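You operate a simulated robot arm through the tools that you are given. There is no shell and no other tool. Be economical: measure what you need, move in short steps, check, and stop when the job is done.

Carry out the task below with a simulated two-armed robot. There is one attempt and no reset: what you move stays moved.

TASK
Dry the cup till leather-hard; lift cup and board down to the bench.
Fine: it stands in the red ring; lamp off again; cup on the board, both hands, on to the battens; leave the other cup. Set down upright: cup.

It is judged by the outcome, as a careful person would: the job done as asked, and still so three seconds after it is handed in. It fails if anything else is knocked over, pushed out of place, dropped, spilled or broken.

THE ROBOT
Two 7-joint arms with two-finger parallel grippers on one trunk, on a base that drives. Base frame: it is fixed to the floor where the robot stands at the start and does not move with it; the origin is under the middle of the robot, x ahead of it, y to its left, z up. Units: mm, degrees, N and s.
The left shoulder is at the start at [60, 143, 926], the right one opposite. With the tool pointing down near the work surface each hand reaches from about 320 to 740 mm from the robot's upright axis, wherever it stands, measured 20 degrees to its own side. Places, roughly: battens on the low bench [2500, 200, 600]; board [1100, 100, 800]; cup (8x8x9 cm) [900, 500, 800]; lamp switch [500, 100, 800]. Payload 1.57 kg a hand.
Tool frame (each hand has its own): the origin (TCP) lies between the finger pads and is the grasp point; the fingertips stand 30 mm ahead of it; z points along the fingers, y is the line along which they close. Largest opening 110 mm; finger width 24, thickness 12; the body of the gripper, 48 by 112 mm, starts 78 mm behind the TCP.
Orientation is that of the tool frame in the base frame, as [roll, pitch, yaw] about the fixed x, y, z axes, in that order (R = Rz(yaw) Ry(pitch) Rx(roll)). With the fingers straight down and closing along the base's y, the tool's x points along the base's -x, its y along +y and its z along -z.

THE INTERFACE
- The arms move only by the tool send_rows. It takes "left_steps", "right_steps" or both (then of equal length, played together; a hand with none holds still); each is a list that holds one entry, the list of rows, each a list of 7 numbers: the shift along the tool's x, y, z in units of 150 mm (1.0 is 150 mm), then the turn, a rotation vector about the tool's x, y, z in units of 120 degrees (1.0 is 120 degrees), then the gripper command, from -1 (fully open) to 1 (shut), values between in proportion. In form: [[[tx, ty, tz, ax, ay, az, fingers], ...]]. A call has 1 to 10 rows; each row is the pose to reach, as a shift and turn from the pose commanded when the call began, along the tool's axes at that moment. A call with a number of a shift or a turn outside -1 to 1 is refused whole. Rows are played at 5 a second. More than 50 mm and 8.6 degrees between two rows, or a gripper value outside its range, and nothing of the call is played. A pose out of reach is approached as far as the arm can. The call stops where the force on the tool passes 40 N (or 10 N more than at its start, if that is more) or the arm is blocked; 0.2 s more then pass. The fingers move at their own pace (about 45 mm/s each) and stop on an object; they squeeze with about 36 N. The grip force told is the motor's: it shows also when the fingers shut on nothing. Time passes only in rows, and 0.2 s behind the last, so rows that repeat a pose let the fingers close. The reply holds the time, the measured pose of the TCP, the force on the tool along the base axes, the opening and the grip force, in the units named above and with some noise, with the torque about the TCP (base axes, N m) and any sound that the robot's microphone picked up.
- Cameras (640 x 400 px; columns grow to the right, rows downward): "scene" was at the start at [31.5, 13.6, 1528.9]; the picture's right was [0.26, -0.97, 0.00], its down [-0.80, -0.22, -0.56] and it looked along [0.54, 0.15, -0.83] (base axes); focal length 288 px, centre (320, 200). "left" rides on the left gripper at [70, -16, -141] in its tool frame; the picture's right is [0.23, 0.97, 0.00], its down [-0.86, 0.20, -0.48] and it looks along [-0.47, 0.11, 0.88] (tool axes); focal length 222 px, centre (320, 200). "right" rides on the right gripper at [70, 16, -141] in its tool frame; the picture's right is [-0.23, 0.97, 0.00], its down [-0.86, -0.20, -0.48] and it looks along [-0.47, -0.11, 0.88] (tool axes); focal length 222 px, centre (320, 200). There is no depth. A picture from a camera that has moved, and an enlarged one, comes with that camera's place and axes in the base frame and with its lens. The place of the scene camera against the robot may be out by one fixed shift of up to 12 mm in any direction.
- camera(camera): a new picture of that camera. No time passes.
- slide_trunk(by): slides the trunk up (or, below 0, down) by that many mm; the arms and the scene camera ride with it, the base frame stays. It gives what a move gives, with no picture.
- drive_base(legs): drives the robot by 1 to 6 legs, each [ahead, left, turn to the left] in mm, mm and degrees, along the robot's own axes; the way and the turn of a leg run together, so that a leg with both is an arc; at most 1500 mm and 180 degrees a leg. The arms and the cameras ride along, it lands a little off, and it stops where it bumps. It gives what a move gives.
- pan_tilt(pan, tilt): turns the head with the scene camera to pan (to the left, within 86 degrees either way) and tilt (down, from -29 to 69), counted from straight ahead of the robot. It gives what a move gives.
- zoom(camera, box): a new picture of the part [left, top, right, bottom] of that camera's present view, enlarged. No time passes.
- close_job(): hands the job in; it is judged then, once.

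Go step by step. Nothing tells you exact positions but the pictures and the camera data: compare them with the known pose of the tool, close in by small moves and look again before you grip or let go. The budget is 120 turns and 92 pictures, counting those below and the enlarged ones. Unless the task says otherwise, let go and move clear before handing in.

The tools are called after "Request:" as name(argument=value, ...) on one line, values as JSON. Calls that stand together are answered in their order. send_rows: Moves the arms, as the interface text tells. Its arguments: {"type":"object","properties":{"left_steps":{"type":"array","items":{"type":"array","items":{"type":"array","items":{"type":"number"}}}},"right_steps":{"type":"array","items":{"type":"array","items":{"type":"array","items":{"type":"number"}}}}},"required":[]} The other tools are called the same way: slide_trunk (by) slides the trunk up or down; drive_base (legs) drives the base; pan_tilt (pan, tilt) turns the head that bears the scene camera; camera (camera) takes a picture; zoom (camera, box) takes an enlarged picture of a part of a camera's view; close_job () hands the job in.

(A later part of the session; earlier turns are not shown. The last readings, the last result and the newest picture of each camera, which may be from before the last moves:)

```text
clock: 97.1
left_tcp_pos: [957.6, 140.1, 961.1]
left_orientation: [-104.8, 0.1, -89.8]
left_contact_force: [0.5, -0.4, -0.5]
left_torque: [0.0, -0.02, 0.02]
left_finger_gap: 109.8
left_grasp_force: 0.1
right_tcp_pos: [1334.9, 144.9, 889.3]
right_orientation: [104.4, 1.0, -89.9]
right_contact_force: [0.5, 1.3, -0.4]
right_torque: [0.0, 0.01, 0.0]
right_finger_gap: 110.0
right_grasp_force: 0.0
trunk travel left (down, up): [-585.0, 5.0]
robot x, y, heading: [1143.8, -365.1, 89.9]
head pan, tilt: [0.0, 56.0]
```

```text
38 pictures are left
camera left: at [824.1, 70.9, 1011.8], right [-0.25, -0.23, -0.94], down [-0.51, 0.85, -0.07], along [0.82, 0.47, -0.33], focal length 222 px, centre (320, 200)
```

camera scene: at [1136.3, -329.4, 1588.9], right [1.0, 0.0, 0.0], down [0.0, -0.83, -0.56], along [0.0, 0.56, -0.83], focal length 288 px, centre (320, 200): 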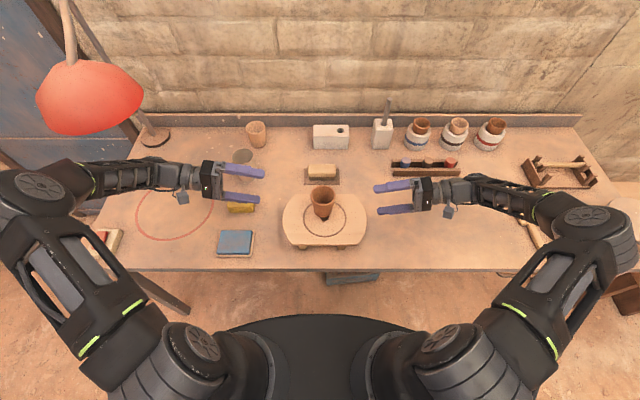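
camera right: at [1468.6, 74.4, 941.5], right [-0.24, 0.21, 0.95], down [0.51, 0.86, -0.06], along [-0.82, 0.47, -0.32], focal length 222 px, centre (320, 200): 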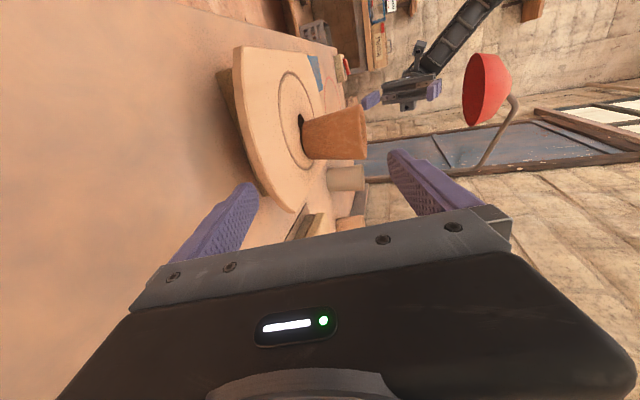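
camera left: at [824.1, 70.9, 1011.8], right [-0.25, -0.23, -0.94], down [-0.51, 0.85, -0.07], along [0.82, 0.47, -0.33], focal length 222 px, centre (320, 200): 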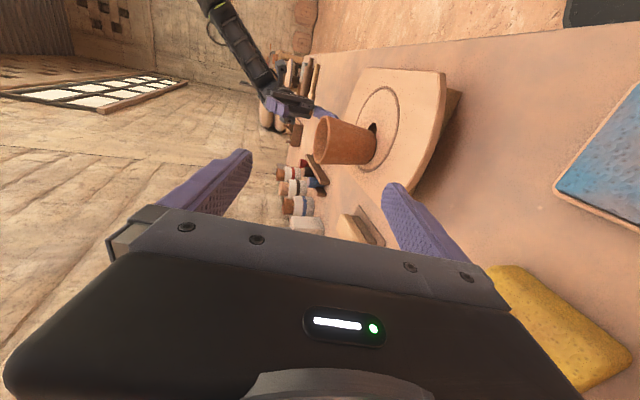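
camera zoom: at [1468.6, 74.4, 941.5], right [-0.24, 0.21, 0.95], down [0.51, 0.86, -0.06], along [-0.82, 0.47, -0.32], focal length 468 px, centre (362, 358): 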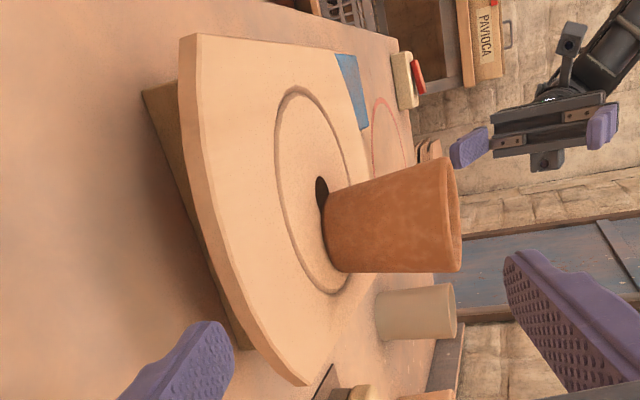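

Combining all views gives a consistent answer: board top z ≈ 820, centre [1154, 123], ends at x ≈ 1025 and 1283, bench at 760. I half-close the fingers to about 52 mm and bring both hands to 50 mm outside the ends.

Request:
send_rows(left_steps=[[[0, 0, 0, 0, 0, 0, 0.05], [0.06, 0.1, 0.05, 0, 0, 0, 0.05], [0.06, 0.2, 0.1, 0, 0, 0, 0.05], [0.067, 0.3, 0.15, 0, 0, 0, 0.05], [0.067, 0.42, 0.21, 0, 0, 0, 0.05], [0.067, 0.54, 0.27, 0, 0, 0, 0.05], [0.067, 0.66, 0.33, 0, 0, 0, 0.05], [0.067, 0.75, 0.38, 0, 0, 0, 0.05], [0.067, 0.797, 0.4, 0, 0, 0, 0.05], [0.067, 0.797, 0.4, 0, 0, 0, 0.05]]], right_steps=[[[0, 0, 0, 0, 0, 0, 0.05], [0.03, 0, 0, 0, 0, 0, 0.05], [0.06, 0, 0, 0, 0, 0, 0.05], [0.1, 0, 0, 0, 0, 0, 0.05], [0.1, -0.06, 0.03, 0, 0, 0, 0.05], [0.1, -0.12, 0.06, 0, 0, 0, 0.05], [0.1, -0.18, 0.09, 0, 0, 0, 0.05], [0.1, -0.24, 0.12, 0, 0, 0, 0.05], [0.1, -0.3, 0.15, 0, 0, 0, 0.05], [0.1, -0.359, 0.179, 0, 0, 0, 0.05]]])

Request:
camera(camera="left")

Request:
camera(camera="right")

```text
clock: 99.3
left_tcp_pos: [984.5, 130.5, 829.3]
left_orientation: [-105.0, 0.0, -89.9]
left_contact_force: [-0.4, -0.4, 0.0]
left_torque: [0.0, 0.02, -0.01]
left_finger_gap: 52.5
left_grasp_force: 0.0
right_tcp_pos: [1324.5, 131.2, 831.9]
right_orientation: [104.3, 1.0, -89.8]
right_contact_force: [-0.3, 0.4, 0.4]
right_torque: [0.01, -0.03, 0.02]
right_finger_gap: 52.3
right_grasp_force: 0.1
trunk travel left (down, up): [-585.0, 5.0]
robot x, y, heading: [1148.0, -364.4, 90.1]
head pan, tilt: [0.0, 56.0]
```

```text
37 pictures are left
camera left: at [851.6, 60.4, 881.0], right [-0.25, -0.23, -0.94], down [-0.51, 0.85, -0.07], along [0.82, 0.47, -0.33], focal length 222 px, centre (320, 200)
```

left: 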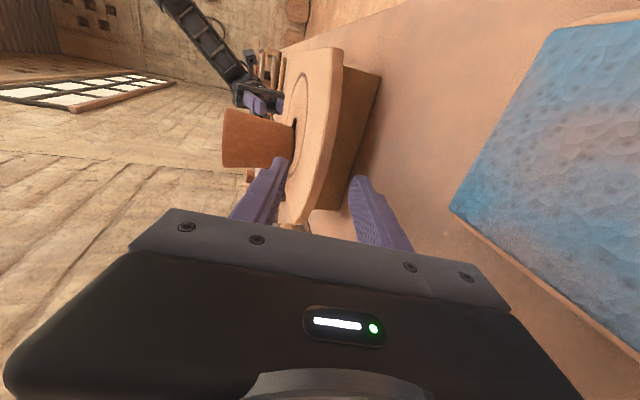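

```text
36 pictures are left
camera right: at [1458.0, 60.9, 882.7], right [-0.24, 0.21, 0.95], down [0.51, 0.86, -0.06], along [-0.82, 0.47, -0.32], focal length 222 px, centre (320, 200)
```

right: 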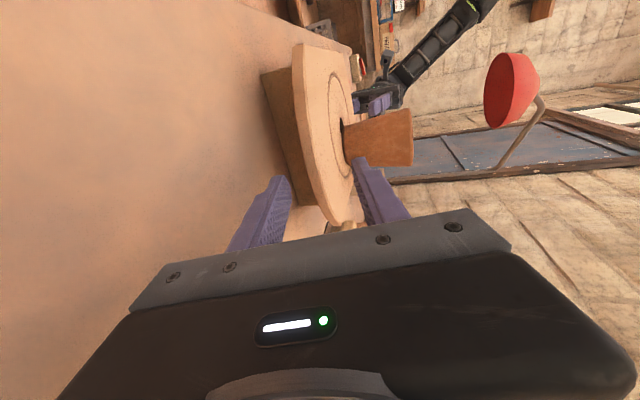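

Both ends of the board lie neatly between the upper and lower fingers. I advance both hands 48 mm along their axes.

Request:
send_rows(left_steps=[[[0, 0, 0.08, 0, 0, 0, 0.05], [0, 0, 0.16, 0, 0, 0, 0.05], [0, 0, 0.24, 0, 0, 0, 0.05], [0, 0, 0.32, 0, 0, 0, 0.05], [0, 0, 0.32, 0, 0, 0, 0.05]]], right_steps=[[[0, 0, 0.08, 0, 0, 0, 0.05], [0, 0, 0.16, 0, 0, 0, 0.05], [0, 0, 0.24, 0, 0, 0, 0.05], [0, 0, 0.32, 0, 0, 0, 0.05], [0, 0, 0.32, 0, 0, 0, 0.05]]])

Request:
camera(camera="left")

Request:
camera(camera="right")

Request:
zoom(camera="scene", box=[220, 140, 420, 265])

```text
clock: 100.5
left_tcp_pos: [1030.5, 129.4, 816.3]
left_orientation: [-105.0, -0.1, -89.9]
left_contact_force: [-0.6, -0.7, -0.2]
left_torque: [0.02, -0.02, 0.02]
left_finger_gap: 52.4
left_grasp_force: 0.0
right_tcp_pos: [1278.3, 131.9, 820.3]
right_orientation: [104.3, 0.9, -90.0]
right_contact_force: [-0.4, -0.5, 0.2]
right_torque: [0.02, 0.02, 0.0]
right_finger_gap: 52.2
right_grasp_force: 0.0
trunk travel left (down, up): [-585.0, 5.0]
robot x, y, heading: [1144.7, -365.0, 89.8]
head pan, tilt: [0.0, 56.0]
```

```text
35 pictures are left
camera left: at [898.5, 60.6, 867.8], right [-0.25, -0.23, -0.94], down [-0.51, 0.85, -0.07], along [0.82, 0.47, -0.33], focal length 222 px, centre (320, 200)
```

left: 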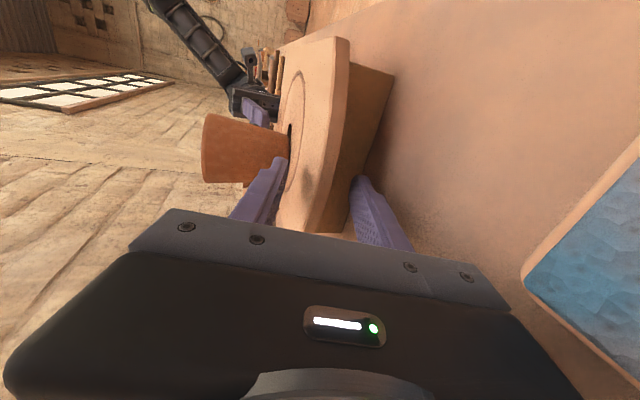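

```text
34 pictures are left
camera right: at [1411.1, 61.7, 870.5], right [-0.24, 0.21, 0.95], down [0.51, 0.86, -0.06], along [-0.82, 0.47, -0.31], focal length 222 px, centre (320, 200)
```

right: 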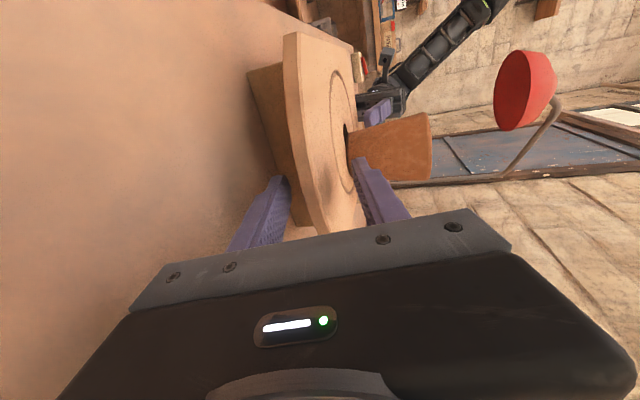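

```text
3.20 times, centred on (320, 202) of scene
camera zoom: at [1136.9, -330.0, 1588.9], right [1.0, 0.0, 0.0], down [0.0, -0.83, -0.56], along [0.0, 0.56, -0.83], focal length 920 px, centre (320, 192)
```

zoom: 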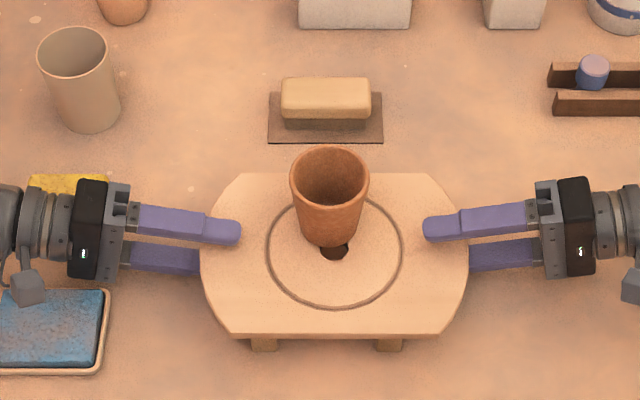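

Both hands straddle the board ends, level with the middle. I close both together.

Request:
send_rows(left_steps=[[[0, 0, 0, 0, 0, 0, 0.5], [0, 0, 0, 0, 0, 0, 1], [0, 0, 0, 0, 0, 0, 1], [0, 0, 0, 0, 0, 0, 1], [0, 0, 0, 0, 0, 0, 1]]], right_steps=[[[0, 0, 0, 0, 0, 0, 0.5], [0, 0, 0, 0, 0, 0, 1], [0, 0, 0, 0, 0, 0, 1], [0, 0, 0, 0, 0, 0, 1], [0, 0, 0, 0, 0, 0, 1]]])

Request:
zoom(camera="scene", box=[220, 140, 420, 265])

```text
clock: 101.7
left_tcp_pos: [1031.7, 130.1, 820.2]
left_orientation: [-104.9, 0.2, -90.0]
left_contact_force: [-2.1, 1.6, 24.7]
left_torque: [0.14, -1.55, -0.4]
left_finger_gap: 20.4
left_grasp_force: 33.9
right_tcp_pos: [1277.5, 133.0, 820.8]
right_orientation: [104.3, 1.1, -89.9]
right_contact_force: [3.0, 3.8, 2.1]
right_torque: [-0.1, 1.27, -0.12]
right_finger_gap: 20.5
right_grasp_force: 34.1
trunk travel left (down, up): [-585.0, 5.0]
robot x, y, heading: [1140.2, -363.8, 90.2]
head pan, tilt: [0.0, 56.0]
```

```text
3.20 times, centred on (320, 202) of scene
camera zoom: at [1137.2, -331.4, 1589.2], right [1.0, 0.0, 0.0], down [0.0, -0.83, -0.56], along [0.0, 0.56, -0.83], focal length 920 px, centre (320, 192)
```

zoom: 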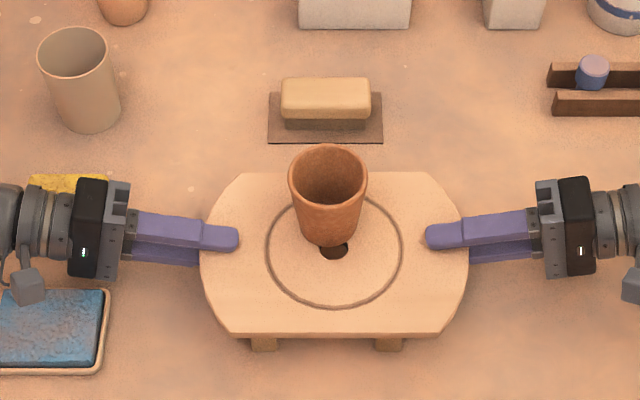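

Both ends are gripped. I lift 20 mm in small equal steps, then check that it is level.

Request:
send_rows(left_steps=[[[0, -0.026, -0.007, 0, 0, 0, 1], [0, -0.052, -0.014, 0, 0, 0, 1], [0, -0.078, -0.021, 0, 0, 0, 1], [0, -0.104, -0.028, 0, 0, 0, 1], [0, -0.129, -0.035, 0, 0, 0, 1], [0, -0.129, -0.035, 0, 0, 0, 1]]], right_steps=[[[0, 0.026, -0.007, 0, 0, 0, 1], [0, 0.052, -0.014, 0, 0, 0, 1], [0, 0.078, -0.021, 0, 0, 0, 1], [0, 0.104, -0.028, 0, 0, 0, 1], [0, 0.129, -0.035, 0, 0, 0, 1], [0, 0.129, -0.035, 0, 0, 0, 1]]])

Request:
zoom(camera="scene", box=[220, 140, 420, 265])

```text
clock: 103.1
left_tcp_pos: [1029.4, 129.4, 837.5]
left_orientation: [-105.0, 0.0, -89.8]
left_contact_force: [-1.5, -0.8, -4.6]
left_torque: [0.13, -0.99, -0.79]
left_finger_gap: 20.7
left_grasp_force: 33.8
right_tcp_pos: [1276.0, 132.0, 840.1]
right_orientation: [104.3, 1.0, -89.9]
right_contact_force: [0.3, 0.1, 0.0]
right_torque: [-0.17, 1.38, 0.75]
right_finger_gap: 20.1
right_grasp_force: 34.2
trunk travel left (down, up): [-585.0, 5.0]
robot x, y, heading: [1147.8, -364.3, 90.0]
head pan, tilt: [0.0, 56.0]
```

```text
3.20 times, centred on (320, 202) of scene
camera zoom: at [1136.9, -329.5, 1588.8], right [1.0, 0.0, 0.0], down [0.0, -0.83, -0.56], along [0.0, 0.56, -0.83], focal length 920 px, centre (320, 192)
```

zoom: 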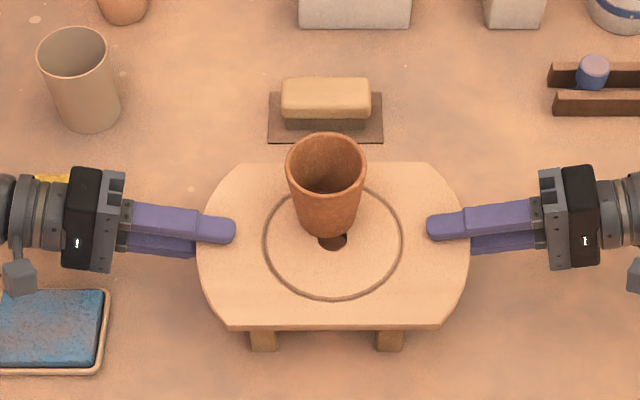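

The board has lifted cleanly off its two battens, level, with the cup steady. I lift another 70 mm.

Request:
send_rows(left_steps=[[[0, -0.04, -0.011, 0, 0, 0, 1], [0, -0.1, -0.027, 0, 0, 0, 1], [0, -0.16, -0.043, 0, 0, 0, 1], [0, -0.22, -0.059, 0, 0, 0, 1], [0, -0.28, -0.075, 0, 0, 0, 1], [0, -0.34, -0.091, 0, 0, 0, 1], [0, -0.4, -0.107, 0, 0, 0, 1], [0, -0.44, -0.118, 0, 0, 0, 1], [0, -0.45, -0.121, 0, 0, 0, 1]]], right_steps=[[[0, 0.04, -0.011, 0, 0, 0, 1], [0, 0.1, -0.027, 0, 0, 0, 1], [0, 0.16, -0.043, 0, 0, 0, 1], [0, 0.22, -0.059, 0, 0, 0, 1], [0, 0.28, -0.075, 0, 0, 0, 1], [0, 0.34, -0.091, 0, 0, 0, 1], [0, 0.4, -0.107, 0, 0, 0, 1], [0, 0.44, -0.118, 0, 0, 0, 1], [0, 0.45, -0.121, 0, 0, 0, 1]]])

Request:
camera(camera="scene")

```text
clock: 105.1
left_tcp_pos: [1031.5, 130.7, 907.0]
left_orientation: [-105.0, 0.0, -89.9]
left_contact_force: [-0.1, -6.1, -2.3]
left_torque: [0.17, -1.18, -0.81]
left_finger_gap: 20.7
left_grasp_force: 33.9
right_tcp_pos: [1278.9, 129.8, 910.1]
right_orientation: [104.3, 0.9, -89.9]
right_contact_force: [-1.2, 5.3, -1.4]
right_torque: [-0.15, 1.22, -0.55]
right_finger_gap: 19.8
right_grasp_force: 33.8
trunk travel left (down, up): [-585.0, 5.0]
robot x, y, heading: [1141.4, -367.6, 90.3]
head pan, tilt: [0.0, 56.0]
```

```text
30 pictures are left
camera scene: at [1136.9, -329.5, 1588.8], right [1.0, 0.0, 0.0], down [0.0, -0.83, -0.56], along [0.0, 0.56, -0.83], focal length 288 px, centre (320, 200)
```

scene: 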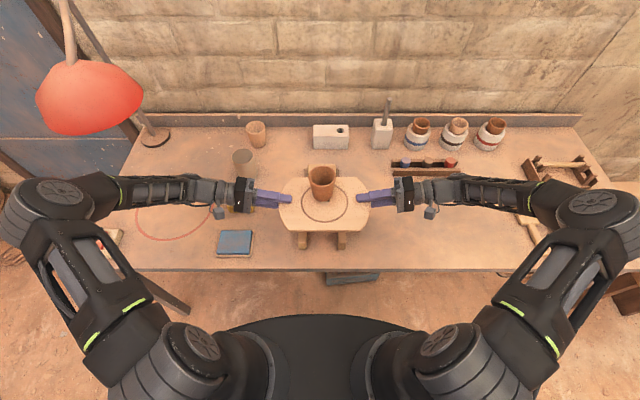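

Everything else is undisturbed and the lamp is clear. I back off from the bench and look right, toward the low bench.

Request:
drive_base(legs=[[-460, 0, 0]])

Request:
pan_tilt(pan=-50, tilt=25)

Request:
camera(camera="scene")

```text
clock: 107.8
left_tcp_pos: [1032.0, -336.3, 906.7]
left_orientation: [-105.0, 0.0, -89.9]
left_contact_force: [1.2, -1.3, -2.5]
left_torque: [0.19, -1.1, -0.25]
left_finger_gap: 20.7
left_grasp_force: 34.2
right_tcp_pos: [1278.7, -336.9, 910.8]
right_orientation: [104.3, 1.1, -89.8]
right_contact_force: [-2.0, 1.2, -1.0]
right_torque: [-0.14, 1.27, -0.04]
right_finger_gap: 19.9
right_grasp_force: 33.7
trunk travel left (down, up): [-585.0, 5.0]
robot x, y, heading: [1145.1, -833.6, 90.2]
head pan, tilt: [0.0, 56.0]
```

```text
clock: 109.0
left_tcp_pos: [1030.7, -335.7, 907.3]
left_orientation: [-105.0, 0.1, -90.0]
left_contact_force: [-1.4, 1.2, -2.0]
left_torque: [0.4, -1.02, 0.04]
left_finger_gap: 20.4
left_grasp_force: 34.4
right_tcp_pos: [1278.0, -335.1, 910.4]
right_orientation: [104.3, 0.8, -89.8]
right_contact_force: [1.9, -0.3, -1.3]
right_torque: [-0.48, 1.14, 0.03]
right_finger_gap: 19.7
right_grasp_force: 34.0
trunk travel left (down, up): [-585.0, 5.0]
robot x, y, heading: [1144.5, -833.2, 90.2]
head pan, tilt: [-50.0, 25.0]
```

```text
29 pictures are left
camera scene: at [1208.3, -807.2, 1634.1], right [0.64, -0.76, 0.0], down [-0.32, -0.27, -0.91], along [0.69, 0.58, -0.42], focal length 288 px, centre (320, 200)
```

scene: 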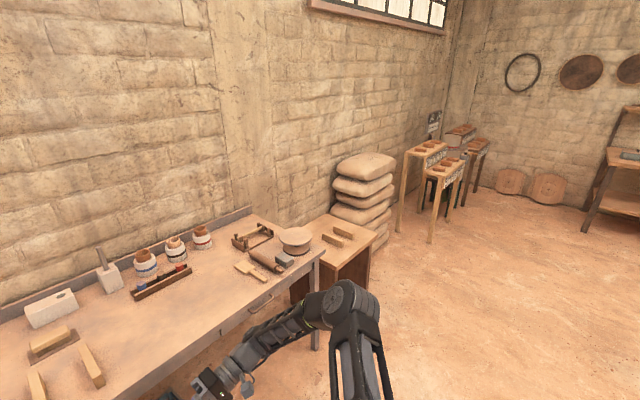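

The low bench with its two battens is just beyond the end of the long bench. I zoom in to measure it.

Request:
zoom(camera="scene", box=[270, 190, 410, 300])

```text
3.64 times, centred on (340, 245) of scene
camera zoom: at [1208.3, -807.2, 1634.1], right [0.64, -0.76, 0.0], down [-0.32, -0.27, -0.91], along [0.69, 0.58, -0.42], focal length 1046 px, centre (247, 36)
```

zoom: 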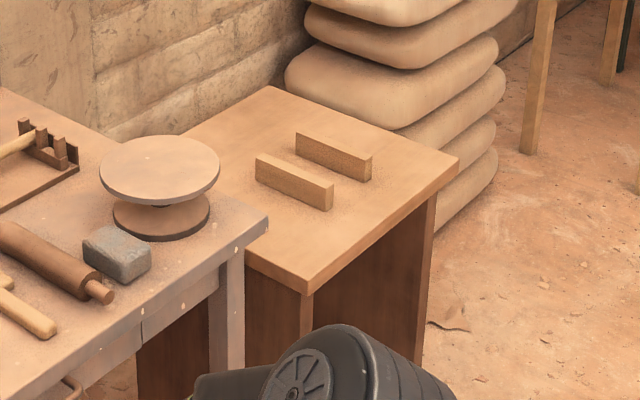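

The low bench's battens lie along y at x ≈ 2466 and 2576 (y about 62–212). However, the left arm's sideways grip would hit the end of the long bench there. So I'll set the board back on its own battens, slightly nearer the edge, and regrip it from the front edge.

Request:
drive_base(legs=[[440, 0, 0]])

Request:
pan_tilt(pan=0, tilt=56)

Request:
zoom(camera="scene", box=[220, 150, 420, 275])

```text
clock: 111.7
left_tcp_pos: [1030.6, 102.4, 906.0]
left_orientation: [-105.0, 0.0, -90.0]
left_contact_force: [-4.5, 1.0, -2.1]
left_torque: [0.15, -1.17, -0.05]
left_finger_gap: 20.7
left_grasp_force: 34.0
right_tcp_pos: [1277.5, 102.8, 909.4]
right_orientation: [104.3, 0.9, -89.9]
right_contact_force: [4.4, -0.3, -3.2]
right_torque: [-0.2, 1.21, 0.11]
right_finger_gap: 20.1
right_grasp_force: 33.4
trunk travel left (down, up): [-585.0, 5.0]
robot x, y, heading: [1144.8, -393.4, 90.2]
head pan, tilt: [-50.0, 25.0]
```

```text
clock: 112.9
left_tcp_pos: [1030.7, 102.7, 906.5]
left_orientation: [-105.0, -0.1, -89.9]
left_contact_force: [-1.6, 0.3, -3.7]
left_torque: [0.18, -1.08, -0.04]
left_finger_gap: 20.8
left_grasp_force: 34.2
right_tcp_pos: [1277.9, 103.6, 910.8]
right_orientation: [104.3, 0.9, -89.8]
right_contact_force: [2.7, -0.1, -1.7]
right_torque: [-0.2, 1.31, -0.02]
right_finger_gap: 19.7
right_grasp_force: 33.6
trunk travel left (down, up): [-585.0, 5.0]
robot x, y, heading: [1145.6, -391.9, 90.0]
head pan, tilt: [0.0, 56.0]
```

```text
3.20 times, centred on (320, 212) of scene
camera zoom: at [1137.1, -357.4, 1588.9], right [1.0, 0.0, 0.0], down [0.0, -0.83, -0.56], along [0.0, 0.56, -0.83], focal length 920 px, centre (320, 160)
```

zoom: 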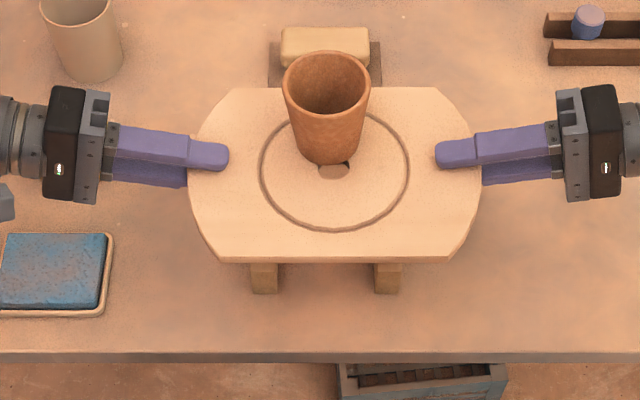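

Aligned over the battens, about 27 mm nearer the front. I lower 80 mm.

Request:
send_rows(left_steps=[[[0, 0.05, 0.0134, 0, 0, 0, 1], [0, 0.12, 0.032, 0, 0, 0, 1], [0, 0.19, 0.051, 0, 0, 0, 1], [0, 0.26, 0.07, 0, 0, 0, 1], [0, 0.33, 0.0885, 0, 0, 0, 1], [0, 0.4, 0.107, 0, 0, 0, 1], [0, 0.46, 0.123, 0, 0, 0, 1], [0, 0.5, 0.134, 0, 0, 0, 1], [0, 0.515, 0.138, 0, 0, 0, 1]]], right_steps=[[[0, -0.05, 0.0134, 0, 0, 0, 1], [0, -0.12, 0.032, 0, 0, 0, 1], [0, -0.19, 0.051, 0, 0, 0, 1], [0, -0.26, 0.07, 0, 0, 0, 1], [0, -0.33, 0.0885, 0, 0, 0, 1], [0, -0.4, 0.107, 0, 0, 0, 1], [0, -0.46, 0.123, 0, 0, 0, 1], [0, -0.5, 0.134, 0, 0, 0, 1], [0, -0.515, 0.138, 0, 0, 0, 1]]])

Request:
send_rows(left_steps=[[[0, 0.013, 0.0035, 0, 0, 0, 1], [0, 0.026, 0.007, 0, 0, 0, 1], [0, 0.039, 0.0105, 0, 0, 0, 1], [0, 0.052, 0.014, 0, 0, 0, 1]]], right_steps=[[[0, -0.013, 0.0035, 0, 0, 0, 1], [0, -0.026, 0.007, 0, 0, 0, 1], [0, -0.039, 0.0105, 0, 0, 0, 1], [0, -0.052, 0.014, 0, 0, 0, 1]]])

```text
clock: 114.9
left_tcp_pos: [1029.3, 102.7, 826.7]
left_orientation: [-105.1, 0.0, -89.7]
left_contact_force: [-14.7, 4.2, -1.7]
left_torque: [0.17, -1.08, 0.52]
left_finger_gap: 20.8
left_grasp_force: 33.7
right_tcp_pos: [1277.2, 103.9, 831.7]
right_orientation: [104.4, 1.0, -89.9]
right_contact_force: [14.8, -3.9, -3.0]
right_torque: [-0.18, 1.09, 0.48]
right_finger_gap: 19.8
right_grasp_force: 33.3
trunk travel left (down, up): [-585.0, 5.0]
robot x, y, heading: [1145.4, -397.4, 90.3]
head pan, tilt: [0.0, 56.0]
```

```text
clock: 115.9
left_tcp_pos: [1029.8, 103.1, 818.8]
left_orientation: [-105.0, 0.0, -89.9]
left_contact_force: [-19.6, 8.5, 1.8]
left_torque: [0.26, -1.04, 0.63]
left_finger_gap: 20.9
left_grasp_force: 34.4
right_tcp_pos: [1277.2, 103.8, 823.2]
right_orientation: [104.3, 1.0, -89.8]
right_contact_force: [19.9, -6.5, -0.8]
right_torque: [-0.06, 1.26, 1.12]
right_finger_gap: 19.7
right_grasp_force: 32.7
trunk travel left (down, up): [-585.0, 5.0]
robot x, y, heading: [1146.3, -394.4, 90.2]
head pan, tilt: [0.0, 56.0]
```

The left is just touching and the right has 2–3 mm to go. I finish lowering, then release both slowly.

Request:
send_rows(left_steps=[[[0, 0.004, -0.004, 0, 0, 0, 1], [0, 0.008, -0.008, 0, 0, 0, 1], [0, 0.008, -0.008, 0, 0, 0, 1]]], right_steps=[[[0, -0.01, -0.004, 0, 0, 0, 1], [0, -0.02, -0.006, 0, 0, 0, 1], [0, -0.02, -0.006, 0, 0, 0, 1]]])

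Request:
zoom(camera="scene", box=[220, 150, 420, 275])

```text
clock: 116.7
left_tcp_pos: [1030.6, 101.7, 820.0]
left_orientation: [-104.8, 0.1, -89.9]
left_contact_force: [-8.5, 11.8, 13.6]
left_torque: [0.16, -1.19, 0.68]
left_finger_gap: 20.2
left_grasp_force: 33.2
right_tcp_pos: [1277.0, 104.0, 821.3]
right_orientation: [104.2, 1.0, -89.9]
right_contact_force: [8.0, -3.9, 3.3]
right_torque: [-0.12, 1.49, 0.43]
right_finger_gap: 19.9
right_grasp_force: 34.1
trunk travel left (down, up): [-585.0, 5.0]
robot x, y, heading: [1144.9, -393.5, 90.1]
head pan, tilt: [0.0, 56.0]
```

```text
3.20 times, centred on (320, 212) of scene
camera zoom: at [1137.1, -358.3, 1589.1], right [1.0, 0.0, 0.0], down [0.0, -0.83, -0.56], along [0.0, 0.56, -0.83], focal length 920 px, centre (320, 160)
```

zoom: 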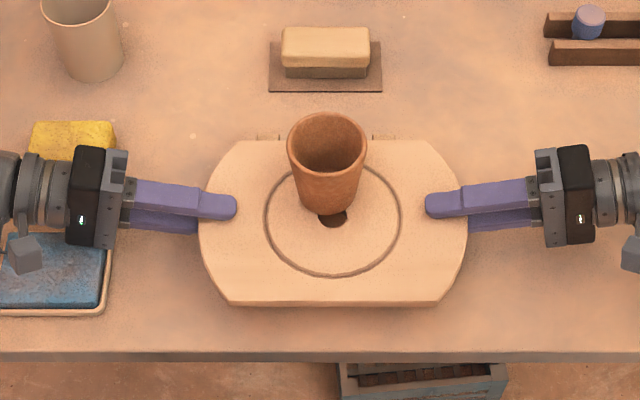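

The board is resting on its battens. I open both hands to 52 mm and back out sideways.

Request:
send_rows(left_steps=[[[0, 0, 0, 0, 0, 0, 0.05], [0, 0, 0, 0, 0, 0, 0.05], [0, 0, 0, 0, 0, 0, 0.05], [0, 0, -0.1, 0, 0, 0, 0.05], [0, 0, -0.2, 0, 0, 0, 0.05], [0, 0, -0.32, 0, 0, 0, 0.05], [0, -0.1, -0.42, 0, 0, 0, 0.05], [0, -0.3, -0.5, 0, 0, 0, 0.05], [0, -0.55, -0.5, 0, 0, 0, 0.05], [0, -0.8, -0.5, 0, 0, 0, 0.05]]], right_steps=[[[0, 0, 0, 0, 0, 0, 0.05], [0, 0, 0, 0, 0, 0, 0.05], [0, 0, 0, 0, 0, 0, 0.05], [0, 0, -0.1, 0, 0, 0, 0.05], [0, 0, -0.2, 0, 0, 0, 0.05], [0, 0, -0.32, 0, 0, 0, 0.05], [0, 0.1, -0.42, 0, 0, 0, 0.05], [0, 0.3, -0.5, 0, 0, 0, 0.05], [0, 0.55, -0.5, 0, 0, 0, 0.05], [0, 0.8, -0.5, 0, 0, 0, 0.05]]])

Request:
drive_base(legs=[[-250, 0, 0]])

Request:
camera(camera="scene")

```text
clock: 118.9
left_tcp_pos: [987.4, 98.4, 954.4]
left_orientation: [-104.9, 0.1, -89.8]
left_contact_force: [0.6, 0.0, -0.3]
left_torque: [0.01, 0.02, -0.02]
left_finger_gap: 52.0
left_grasp_force: 0.0
right_tcp_pos: [1320.4, 100.8, 953.7]
right_orientation: [104.4, 1.0, -89.9]
right_contact_force: [0.0, 0.8, -0.3]
right_torque: [0.01, -0.03, 0.0]
right_finger_gap: 52.3
right_grasp_force: 0.0
trunk travel left (down, up): [-585.0, 5.0]
robot x, y, heading: [1144.8, -394.2, 90.2]
head pan, tilt: [0.0, 56.0]
```

```text
clock: 120.7
left_tcp_pos: [986.7, -154.2, 953.6]
left_orientation: [-105.1, 0.2, -89.8]
left_contact_force: [-0.3, -0.4, -0.4]
left_torque: [-0.02, 0.04, 0.0]
left_finger_gap: 52.4
left_grasp_force: 0.1
right_tcp_pos: [1320.4, -150.8, 953.6]
right_orientation: [104.4, 1.0, -89.7]
right_contact_force: [-0.7, -0.1, 0.6]
right_torque: [0.02, -0.04, 0.0]
right_finger_gap: 52.6
right_grasp_force: 0.0
trunk travel left (down, up): [-585.0, 5.0]
robot x, y, heading: [1143.0, -645.4, 89.9]
head pan, tilt: [0.0, 56.0]
```

```text
25 pictures are left
camera scene: at [1137.6, -610.6, 1588.9], right [1.0, 0.0, 0.0], down [0.0, -0.83, -0.56], along [0.0, 0.56, -0.83], focal length 288 px, centre (320, 200)
```

scene: 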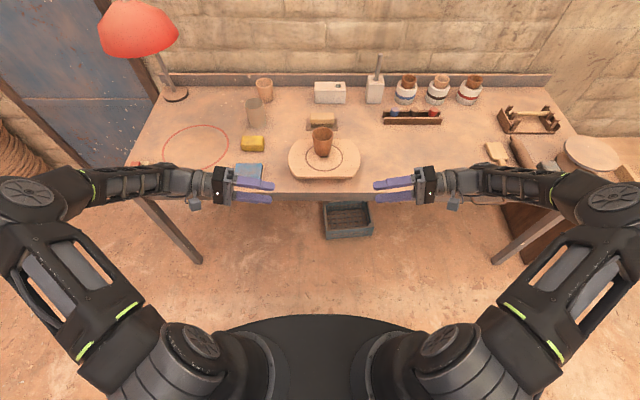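

Cup and board are stable. Now I reorient both hands in the air: first unroll to straight down, then rotate in two halves to point forward, with the cameras outward.

Request:
send_rows(left_steps=[[[-0.05, 0, 0, -0.0625, 0, 0, -0.2], [-0.1, 0, 0, -0.125, 0, 0, -0.2], [-0.15, 0, 0, -0.1875, 0, 0, -0.2], [-0.2, 0, 0, -0.25, 0, 0, -0.2], [-0.25, 0, 0, -0.3125, 0, 0, -0.2], [-0.3, 0, 0, -0.375, 0, 0, -0.2], [-0.35, 0, 0, -0.4375, 0, 0, -0.2], [-0.4, 0, 0, -0.5, 0, 0, -0.2], [-0.45, 0, 0, -0.5625, 0, 0, -0.2], [-0.5, 0, 0, -0.625, 0, 0, -0.2]]], right_steps=[[[-0.05, 0, 0, 0.0625, 0, 0, -0.2], [-0.1, 0, 0, 0.125, 0, 0, -0.2], [-0.15, 0, 0, 0.1875, 0, 0, -0.2], [-0.2, 0, 0, 0.25, 0, 0, -0.2], [-0.25, 0, 0, 0.3125, 0, 0, -0.2], [-0.3, 0, 0, 0.375, 0, 0, -0.2], [-0.35, 0, 0, 0.4375, 0, 0, -0.2], [-0.4, 0, 0, 0.5, 0, 0, -0.2], [-0.45, 0, 0, 0.5625, 0, 0, -0.2], [-0.5, 0, 0, 0.631, 0, 0, -0.2]]])

Request:
send_rows(left_steps=[[[0, 0, 0, -0.036, -0.036, 0.036, -0.2], [0, 0, 0, -0.072, -0.072, 0.072, -0.2], [0, 0, 0, -0.108, -0.108, 0.108, -0.2], [0, 0, 0, -0.144, -0.144, 0.144, -0.2], [0, 0, 0, -0.18, -0.18, 0.18, -0.2], [0, 0, 0, -0.216, -0.216, 0.216, -0.2], [0, 0, 0, -0.252, -0.252, 0.252, -0.2], [0, 0, 0, -0.2887, -0.2887, 0.2887, -0.2]]], right_steps=[[[0, 0, 0, 0.036, -0.036, -0.036, -0.2], [0, 0, 0, 0.072, -0.072, -0.072, -0.2], [0, 0, 0, 0.108, -0.108, -0.108, -0.2], [0, 0, 0, 0.144, -0.144, -0.144, -0.2], [0, 0, 0, 0.18, -0.18, -0.18, -0.2], [0, 0, 0, 0.216, -0.216, -0.216, -0.2], [0, 0, 0, 0.252, -0.252, -0.252, -0.2], [0, 0, 0, 0.2887, -0.2887, -0.2887, -0.2]]])

Request:
send_rows(left_steps=[[[0, 0, 0, -0.036, -0.036, 0.036, -0.2], [0, 0, 0, -0.072, -0.072, 0.072, -0.2], [0, 0, 0, -0.108, -0.108, 0.108, -0.2], [0, 0, 0, -0.144, -0.144, 0.144, -0.2], [0, 0, 0, -0.18, -0.18, 0.18, -0.2], [0, 0, 0, -0.216, -0.216, 0.216, -0.2], [0, 0, 0, -0.252, -0.252, 0.252, -0.2], [0, 0, 0, -0.2887, -0.2887, 0.2887, -0.2]]], right_steps=[[[0, 0, 0, 0.036, -0.036, -0.036, -0.2], [0, 0, 0, 0.072, -0.072, -0.072, -0.2], [0, 0, 0, 0.108, -0.108, -0.108, -0.2], [0, 0, 0, 0.144, -0.144, -0.144, -0.2], [0, 0, 0, 0.18, -0.18, -0.18, -0.2], [0, 0, 0, 0.216, -0.216, -0.216, -0.2], [0, 0, 0, 0.252, -0.252, -0.252, -0.2], [0, 0, 0, 0.2887, -0.2887, -0.2887, -0.2]]])

Request:
camera(camera="scene")

```text
clock: 122.9
left_tcp_pos: [985.2, -78.0, 952.6]
left_orientation: [179.8, 0.0, -89.7]
left_contact_force: [0.1, -0.3, 0.7]
left_torque: [-0.01, -0.01, 0.01]
left_finger_gap: 66.1
left_grasp_force: 0.2
right_tcp_pos: [1319.6, -73.7, 953.5]
right_orientation: [-179.8, 1.0, -89.7]
right_contact_force: [0.0, -0.8, 0.3]
right_torque: [0.01, -0.01, 0.0]
right_finger_gap: 65.7
right_grasp_force: 0.1
trunk travel left (down, up): [-585.0, 5.0]
robot x, y, heading: [1142.8, -645.4, 90.1]
head pan, tilt: [0.0, 56.0]
```

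```text
clock: 124.7
left_tcp_pos: [986.3, -79.6, 953.8]
left_orientation: [134.9, 19.5, -134.9]
left_contact_force: [0.6, 0.2, -0.2]
left_torque: [0.02, 0.0, 0.03]
left_finger_gap: 65.9
left_grasp_force: 0.1
right_tcp_pos: [1320.3, -74.1, 954.4]
right_orientation: [-134.2, 20.0, -44.4]
right_contact_force: [-0.4, 0.4, 0.2]
right_torque: [-0.02, 0.01, 0.05]
right_finger_gap: 65.8
right_grasp_force: 0.1
trunk travel left (down, up): [-585.0, 5.0]
robot x, y, heading: [1145.4, -646.8, 90.1]
head pan, tilt: [0.0, 56.0]
```

```text
clock: 126.5
left_tcp_pos: [808.6, -121.8, 893.5]
left_orientation: [98.5, 0.6, -156.9]
left_contact_force: [-1.0, -0.3, -0.2]
left_torque: [-0.05, -0.02, -0.02]
left_finger_gap: 66.0
left_grasp_force: 0.1
right_tcp_pos: [1466.8, -111.1, 906.2]
right_orientation: [-96.4, 1.1, -19.0]
right_contact_force: [0.9, -0.6, 0.6]
right_torque: [-0.02, 0.04, 0.01]
right_finger_gap: 66.0
right_grasp_force: 0.0
trunk travel left (down, up): [-585.0, 5.0]
robot x, y, heading: [1143.0, -647.5, 90.2]
head pan, tilt: [0.0, 56.0]
stopped in row 8 (left hand): the arm was blocked; the commanded pose is now the measured one
```

```text
24 pictures are left
camera scene: at [1137.0, -609.7, 1589.0], right [1.0, 0.0, 0.0], down [0.0, -0.83, -0.56], along [0.0, 0.56, -0.83], focal length 288 px, centre (320, 200)
```

scene: 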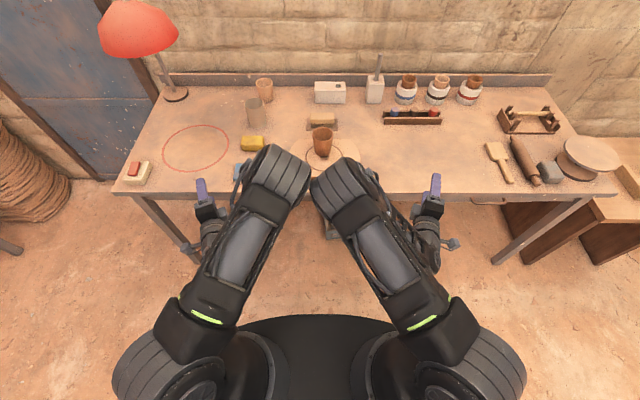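

The roll to camera-outward swung the elbows inward until they touched and blocked. I reverse that motion to bring the arms back, and will use a plain yaw instead, with hands pointing forward in a slight V.

Request:
send_rows(left_steps=[[[-0.1, 0.04, -0.022, 0.024, 0.024, -0.024, -0.2], [-0.2, 0.08, -0.044, 0.048, 0.048, -0.048, -0.2], [-0.3, 0.12, -0.066, 0.072, 0.072, -0.072, -0.2], [-0.4, 0.16, -0.088, 0.096, 0.096, -0.096, -0.2], [-0.5, 0.2, -0.11, 0.12, 0.12, -0.12, -0.2], [-0.6, 0.24, -0.132, 0.144, 0.144, -0.144, -0.2], [-0.7, 0.28, -0.155, 0.168, 0.168, -0.168, -0.2], [-0.818, 0.31, -0.178, 0.1925, 0.1925, -0.1925, -0.2]]], right_steps=[[[-0.1, -0.03, -0.012, -0.024, 0.024, 0.024, -0.2], [-0.2, -0.06, -0.024, -0.048, 0.048, 0.048, -0.2], [-0.3, -0.09, -0.036, -0.072, 0.072, 0.072, -0.2], [-0.4, -0.12, -0.048, -0.096, 0.096, 0.096, -0.2], [-0.5, -0.16, -0.06, -0.12, 0.12, 0.12, -0.2], [-0.6, -0.19, -0.072, -0.144, 0.144, 0.144, -0.2], [-0.7, -0.22, -0.086, -0.168, 0.168, 0.168, -0.2], [-0.827, -0.257, -0.1, -0.1925, 0.1925, 0.1925, -0.2]]])

Request:
camera(camera="scene")

```text
clock: 128.3
left_tcp_pos: [930.0, -93.0, 945.8]
left_orientation: [126.1, 13.3, -126.8]
left_contact_force: [0.0, 0.3, -0.6]
left_torque: [0.03, 0.0, 0.01]
left_finger_gap: 65.8
left_grasp_force: 0.2
right_tcp_pos: [1348.1, -80.5, 946.9]
right_orientation: [-124.4, 14.8, -48.7]
right_contact_force: [-0.2, 0.2, 0.2]
right_torque: [-0.01, -0.02, -0.03]
right_finger_gap: 65.8
right_grasp_force: 0.1
trunk travel left (down, up): [-585.0, 5.0]
robot x, y, heading: [1145.0, -647.6, 90.3]
head pan, tilt: [0.0, 56.0]
```

```text
23 pictures are left
camera scene: at [1137.6, -609.6, 1588.8], right [1.0, 0.0, 0.0], down [0.0, -0.83, -0.56], along [0.0, 0.56, -0.83], focal length 288 px, centre (320, 200)
```

scene: 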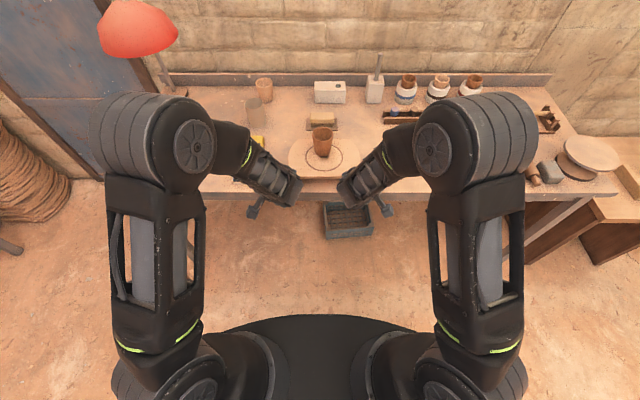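

The elbows are back outward. I return both hands to straight down, then roll 90° to the sideways pose that worked before.

Request:
send_rows(left_steps=[[[0, 0, 0, 0.044, 0.0268, -0.0256, -0.2], [0, 0, 0, 0.088, 0.0536, -0.0511, -0.2], [0, 0, 0, 0.132, 0.0803, -0.0767, -0.2], [0, 0, 0, 0.176, 0.1071, -0.1022, -0.2], [0, 0, 0, 0.22, 0.1339, -0.1278, -0.2], [0, 0, 0, 0.264, 0.1607, -0.1533, -0.2], [0, 0, 0, 0.308, 0.1874, -0.1789, -0.2], [0, 0, 0, 0.352, 0.2142, -0.2044, -0.2], [0, 0, 0, 0.396, 0.241, -0.23, -0.2]]], right_steps=[[[0, 0, 0, -0.044, 0.0302, 0.0283, -0.2], [0, 0, 0, -0.088, 0.0604, 0.0567, -0.2], [0, 0, 0, -0.132, 0.0907, 0.085, -0.2], [0, 0, 0, -0.176, 0.1209, 0.1133, -0.2], [0, 0, 0, -0.22, 0.1511, 0.1417, -0.2], [0, 0, 0, -0.264, 0.1813, 0.17, -0.2], [0, 0, 0, -0.308, 0.2116, 0.1983, -0.2], [0, 0, 0, -0.352, 0.2418, 0.2267, -0.2], [0, 0, 0, -0.396, 0.272, 0.255, -0.2]]])

Request:
send_rows(left_steps=[[[0, 0, 0, 0.07, 0, 0, -0.2], [0, 0, 0, 0.14, 0, 0, -0.2], [0, 0, 0, 0.21, 0, 0, -0.2], [0, 0, 0, 0.28, 0, 0, -0.2], [0, 0, 0, 0.35, 0, 0, -0.2], [0, 0, 0, 0.42, 0, 0, -0.2], [0, 0, 0, 0.49, 0, 0, -0.2], [0, 0, 0, 0.56, 0, 0, -0.2], [0, 0, 0, 0.63, 0, 0, -0.2], [0, 0, 0, 0.7, 0, 0, -0.2]]], right_steps=[[[0, 0, 0, -0.07, 0, 0, -0.2], [0, 0, 0, -0.14, 0, 0, -0.2], [0, 0, 0, -0.21, 0, 0, -0.2], [0, 0, 0, -0.28, 0, 0, -0.2], [0, 0, 0, -0.35, 0, 0, -0.2], [0, 0, 0, -0.42, 0, 0, -0.2], [0, 0, 0, -0.49, 0, 0, -0.2], [0, 0, 0, -0.56, 0, 0, -0.2], [0, 0, 0, -0.63, 0, 0, -0.2], [0, 0, 0, -0.7, 0, 0, -0.2]]])

Request:
camera(camera="scene")

```text
clock: 130.3
left_tcp_pos: [930.3, -92.2, 945.8]
left_orientation: [-179.9, 0.0, -90.1]
left_contact_force: [-0.6, 0.3, 0.3]
left_torque: [-0.01, 0.0, 0.0]
left_finger_gap: 65.8
left_grasp_force: 0.1
right_tcp_pos: [1347.3, -80.2, 947.8]
right_orientation: [179.9, -0.1, -90.0]
right_contact_force: [0.3, 0.4, 0.1]
right_torque: [0.02, 0.0, 0.0]
right_finger_gap: 66.2
right_grasp_force: 0.0
trunk travel left (down, up): [-585.0, 5.0]
robot x, y, heading: [1146.8, -646.9, 89.9]
head pan, tilt: [0.0, 56.0]
```

```text
clock: 132.5
left_tcp_pos: [930.4, -93.4, 945.1]
left_orientation: [-101.6, 0.0, -89.9]
left_contact_force: [0.2, -0.1, 0.5]
left_torque: [0.05, -0.04, 0.0]
left_finger_gap: 65.7
left_grasp_force: 0.0
left hand out of reach, approached as far as the arm can: row 10
right_tcp_pos: [1349.3, -81.6, 947.6]
right_orientation: [98.9, -0.1, -90.3]
right_contact_force: [-0.5, 0.5, 0.4]
right_torque: [0.02, 0.06, 0.0]
right_finger_gap: 66.0
right_grasp_force: 0.0
trunk travel left (down, up): [-585.0, 5.0]
robot x, y, heading: [1145.4, -649.2, 90.2]
head pan, tilt: [0.0, 56.0]
```

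```text
22 pictures are left
camera scene: at [1137.9, -609.9, 1589.2], right [1.0, 0.0, 0.0], down [0.0, -0.83, -0.56], along [0.0, 0.56, -0.83], focal length 288 px, centre (320, 200)
```

scene: 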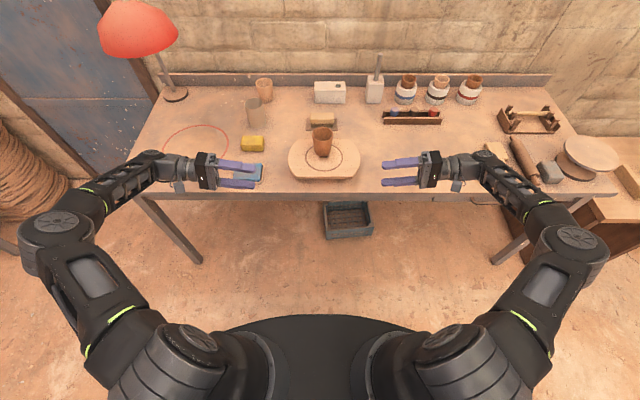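

Both arms are in the good configuration again. Now I yaw both hands 60° toward straight ahead.

Request:
send_rows(left_steps=[[[0, 0, 0, 0, -0.061, -0.0125, -0.2], [0, 0, 0, 0, -0.1225, -0.025, -0.2], [0, 0, 0, 0, -0.184, -0.0375, -0.2], [0, 0, 0, 0, -0.245, -0.05, -0.2], [0, 0, 0, 0, -0.306, -0.0625, -0.2], [0, 0, 0, 0, -0.3675, -0.075, -0.2], [0, 0, 0, 0, -0.429, -0.0875, -0.2], [0, 0, 0, 0, -0.49, -0.1, -0.2]]], right_steps=[[[0, 0, 0, 0, -0.062, 0.0097, -0.2], [0, 0, 0, 0, -0.1235, 0.0194, -0.2], [0, 0, 0, 0, -0.185, 0.029, -0.2], [0, 0, 0, 0, -0.247, 0.0388, -0.2], [0, 0, 0, 0, -0.309, 0.0484, -0.2], [0, 0, 0, 0, -0.3705, 0.058, -0.2], [0, 0, 0, 0, -0.432, 0.0678, -0.2], [0, 0, 0, 0, -0.494, 0.0775, -0.2]]])

Request:
camera(camera="scene")

```text
clock: 134.3
left_tcp_pos: [928.6, -92.2, 946.4]
left_orientation: [-101.5, 0.2, -29.8]
left_contact_force: [-1.2, -0.7, -0.4]
left_torque: [0.01, 0.02, 0.0]
left_finger_gap: 66.0
left_grasp_force: 0.1
right_tcp_pos: [1347.7, -80.5, 949.1]
right_orientation: [97.4, -2.5, -150.0]
right_contact_force: [0.0, -0.4, 1.1]
right_torque: [0.02, 0.02, 0.04]
right_finger_gap: 66.1
right_grasp_force: 0.0
trunk travel left (down, up): [-585.0, 5.0]
robot x, y, heading: [1150.2, -643.4, 90.2]
head pan, tilt: [0.0, 56.0]
```

```text
21 pictures are left
camera scene: at [1137.7, -610.2, 1589.0], right [1.0, 0.0, 0.0], down [0.0, -0.83, -0.56], along [0.0, 0.56, -0.83], focal length 288 px, centre (320, 200)
```

scene: 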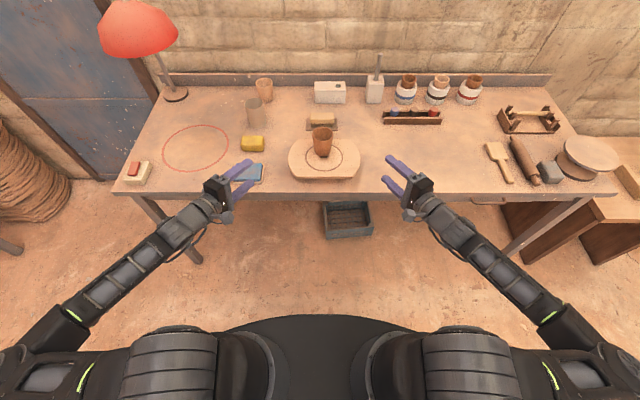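

The arms are now in a natural V, pointing forward. I flatten both tools, then bring them to 60 mm short of the board's two near corners at board height.

Request:
send_rows(left_steps=[[[0, 0, 0, 0.048, 0, 0, 0.2], [0, 0, 0, 0.096, 0.0, 0, 0.2]]], right_steps=[[[0, 0, 0, -0.031, 0, -0.0103, 0.2], [0, 0, 0, -0.062, 0, -0.0206, 0.2]]])

Request:
send_rows(left_steps=[[[0.04, 0.1, 0.08, 0, 0, 0, 0.2], [0.08, 0.2, 0.16, 0, 0, 0, 0.2], [0.12, 0.3, 0.24, 0, 0, 0, 0.2], [0.16, 0.4, 0.3, 0, 0, 0, 0.2], [0.2, 0.5, 0.38, 0, 0, 0, 0.2], [0.24, 0.6, 0.46, 0, 0, 0, 0.2], [0.28, 0.7, 0.52, 0, 0, 0, 0.2], [0.32, 0.8, 0.58, 0, 0, 0, 0.2], [0.34, 0.86, 0.64, 0, 0, 0, 0.2], [0.34, 0.86, 0.64, 0, 0, 0, 0.2]]], right_steps=[[[0.02, -0.1, 0.05, 0, 0, 0, 0.2], [0.04, -0.2, 0.1, 0, 0, 0, 0.2], [0.06, -0.3, 0.15, 0, 0, 0, 0.2], [0.09, -0.4, 0.2, 0, 0, 0, 0.2], [0.11, -0.5, 0.26, 0, 0, 0, 0.2], [0.13, -0.6, 0.32, 0, 0, 0, 0.2], [0.15, -0.7, 0.38, 0, 0, 0, 0.2], [0.18, -0.8, 0.43, 0, 0, 0, 0.2], [0.195, -0.88, 0.471, 0, 0, 0, 0.2], [0.195, -0.88, 0.471, 0, 0, 0, 0.2]]])

Request:
zoom(camera="scene", box=[220, 100, 430, 231])

Request:
camera(camera="left")

```text
clock: 134.9
left_tcp_pos: [929.0, -92.1, 946.0]
left_orientation: [-90.0, 0.3, -30.0]
left_contact_force: [-0.6, -0.2, 1.0]
left_torque: [-0.04, 0.02, -0.01]
left_finger_gap: 43.9
left_grasp_force: 0.1
right_tcp_pos: [1348.1, -80.1, 947.8]
right_orientation: [90.0, 0.0, -149.7]
right_contact_force: [0.3, 0.1, 0.1]
right_torque: [-0.01, 0.0, 0.02]
right_finger_gap: 43.9
right_grasp_force: 0.1
trunk travel left (down, up): [-585.0, 5.0]
robot x, y, heading: [1144.9, -644.0, 90.4]
head pan, tilt: [0.0, 56.0]
```

```text
clock: 137.1
left_tcp_pos: [1020.2, -34.1, 814.9]
left_orientation: [-90.0, 0.2, -30.0]
left_contact_force: [1.6, 0.4, 0.8]
left_torque: [0.01, 0.0, -0.01]
left_finger_gap: 43.9
left_grasp_force: 0.1
right_tcp_pos: [1286.7, -34.3, 816.4]
right_orientation: [90.0, 0.1, -149.8]
right_contact_force: [-0.5, 0.4, -0.1]
right_torque: [-0.01, 0.0, -0.01]
right_finger_gap: 44.1
right_grasp_force: 0.0
trunk travel left (down, up): [-585.0, 5.0]
robot x, y, heading: [1143.2, -647.0, 90.4]
head pan, tilt: [0.0, 56.0]
```

```text
3.05 times, centred on (325, 166) of scene
camera zoom: at [1137.7, -609.8, 1588.9], right [1.0, 0.0, 0.0], down [0.0, -0.83, -0.56], along [0.0, 0.56, -0.83], focal length 876 px, centre (305, 305)
```

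zoom: 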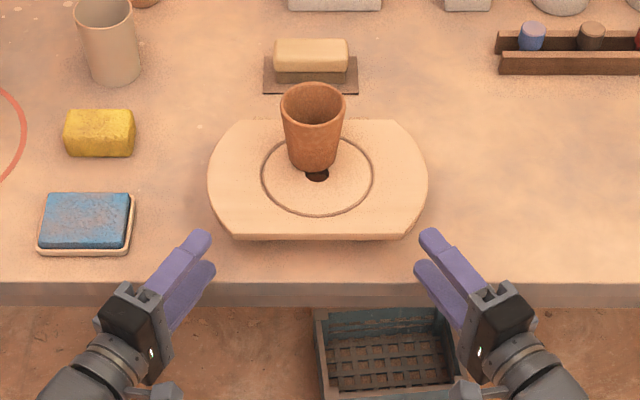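

```text
19 pictures are left
camera left: at [1009.8, -192.3, 830.5], right [0.19, -0.11, -0.97], down [-0.98, 0.01, -0.2], along [0.04, 0.99, -0.11], focal length 222 px, centre (320, 200)
```

left: 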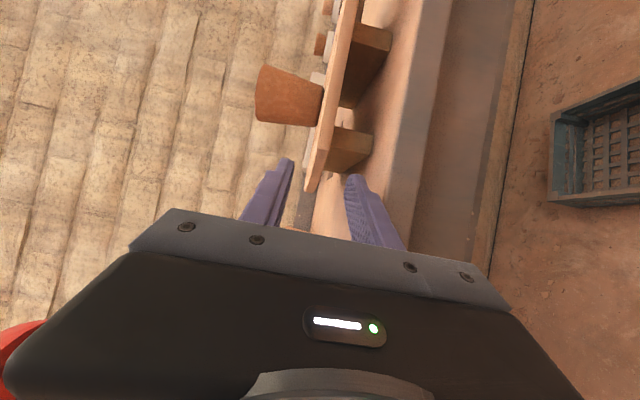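

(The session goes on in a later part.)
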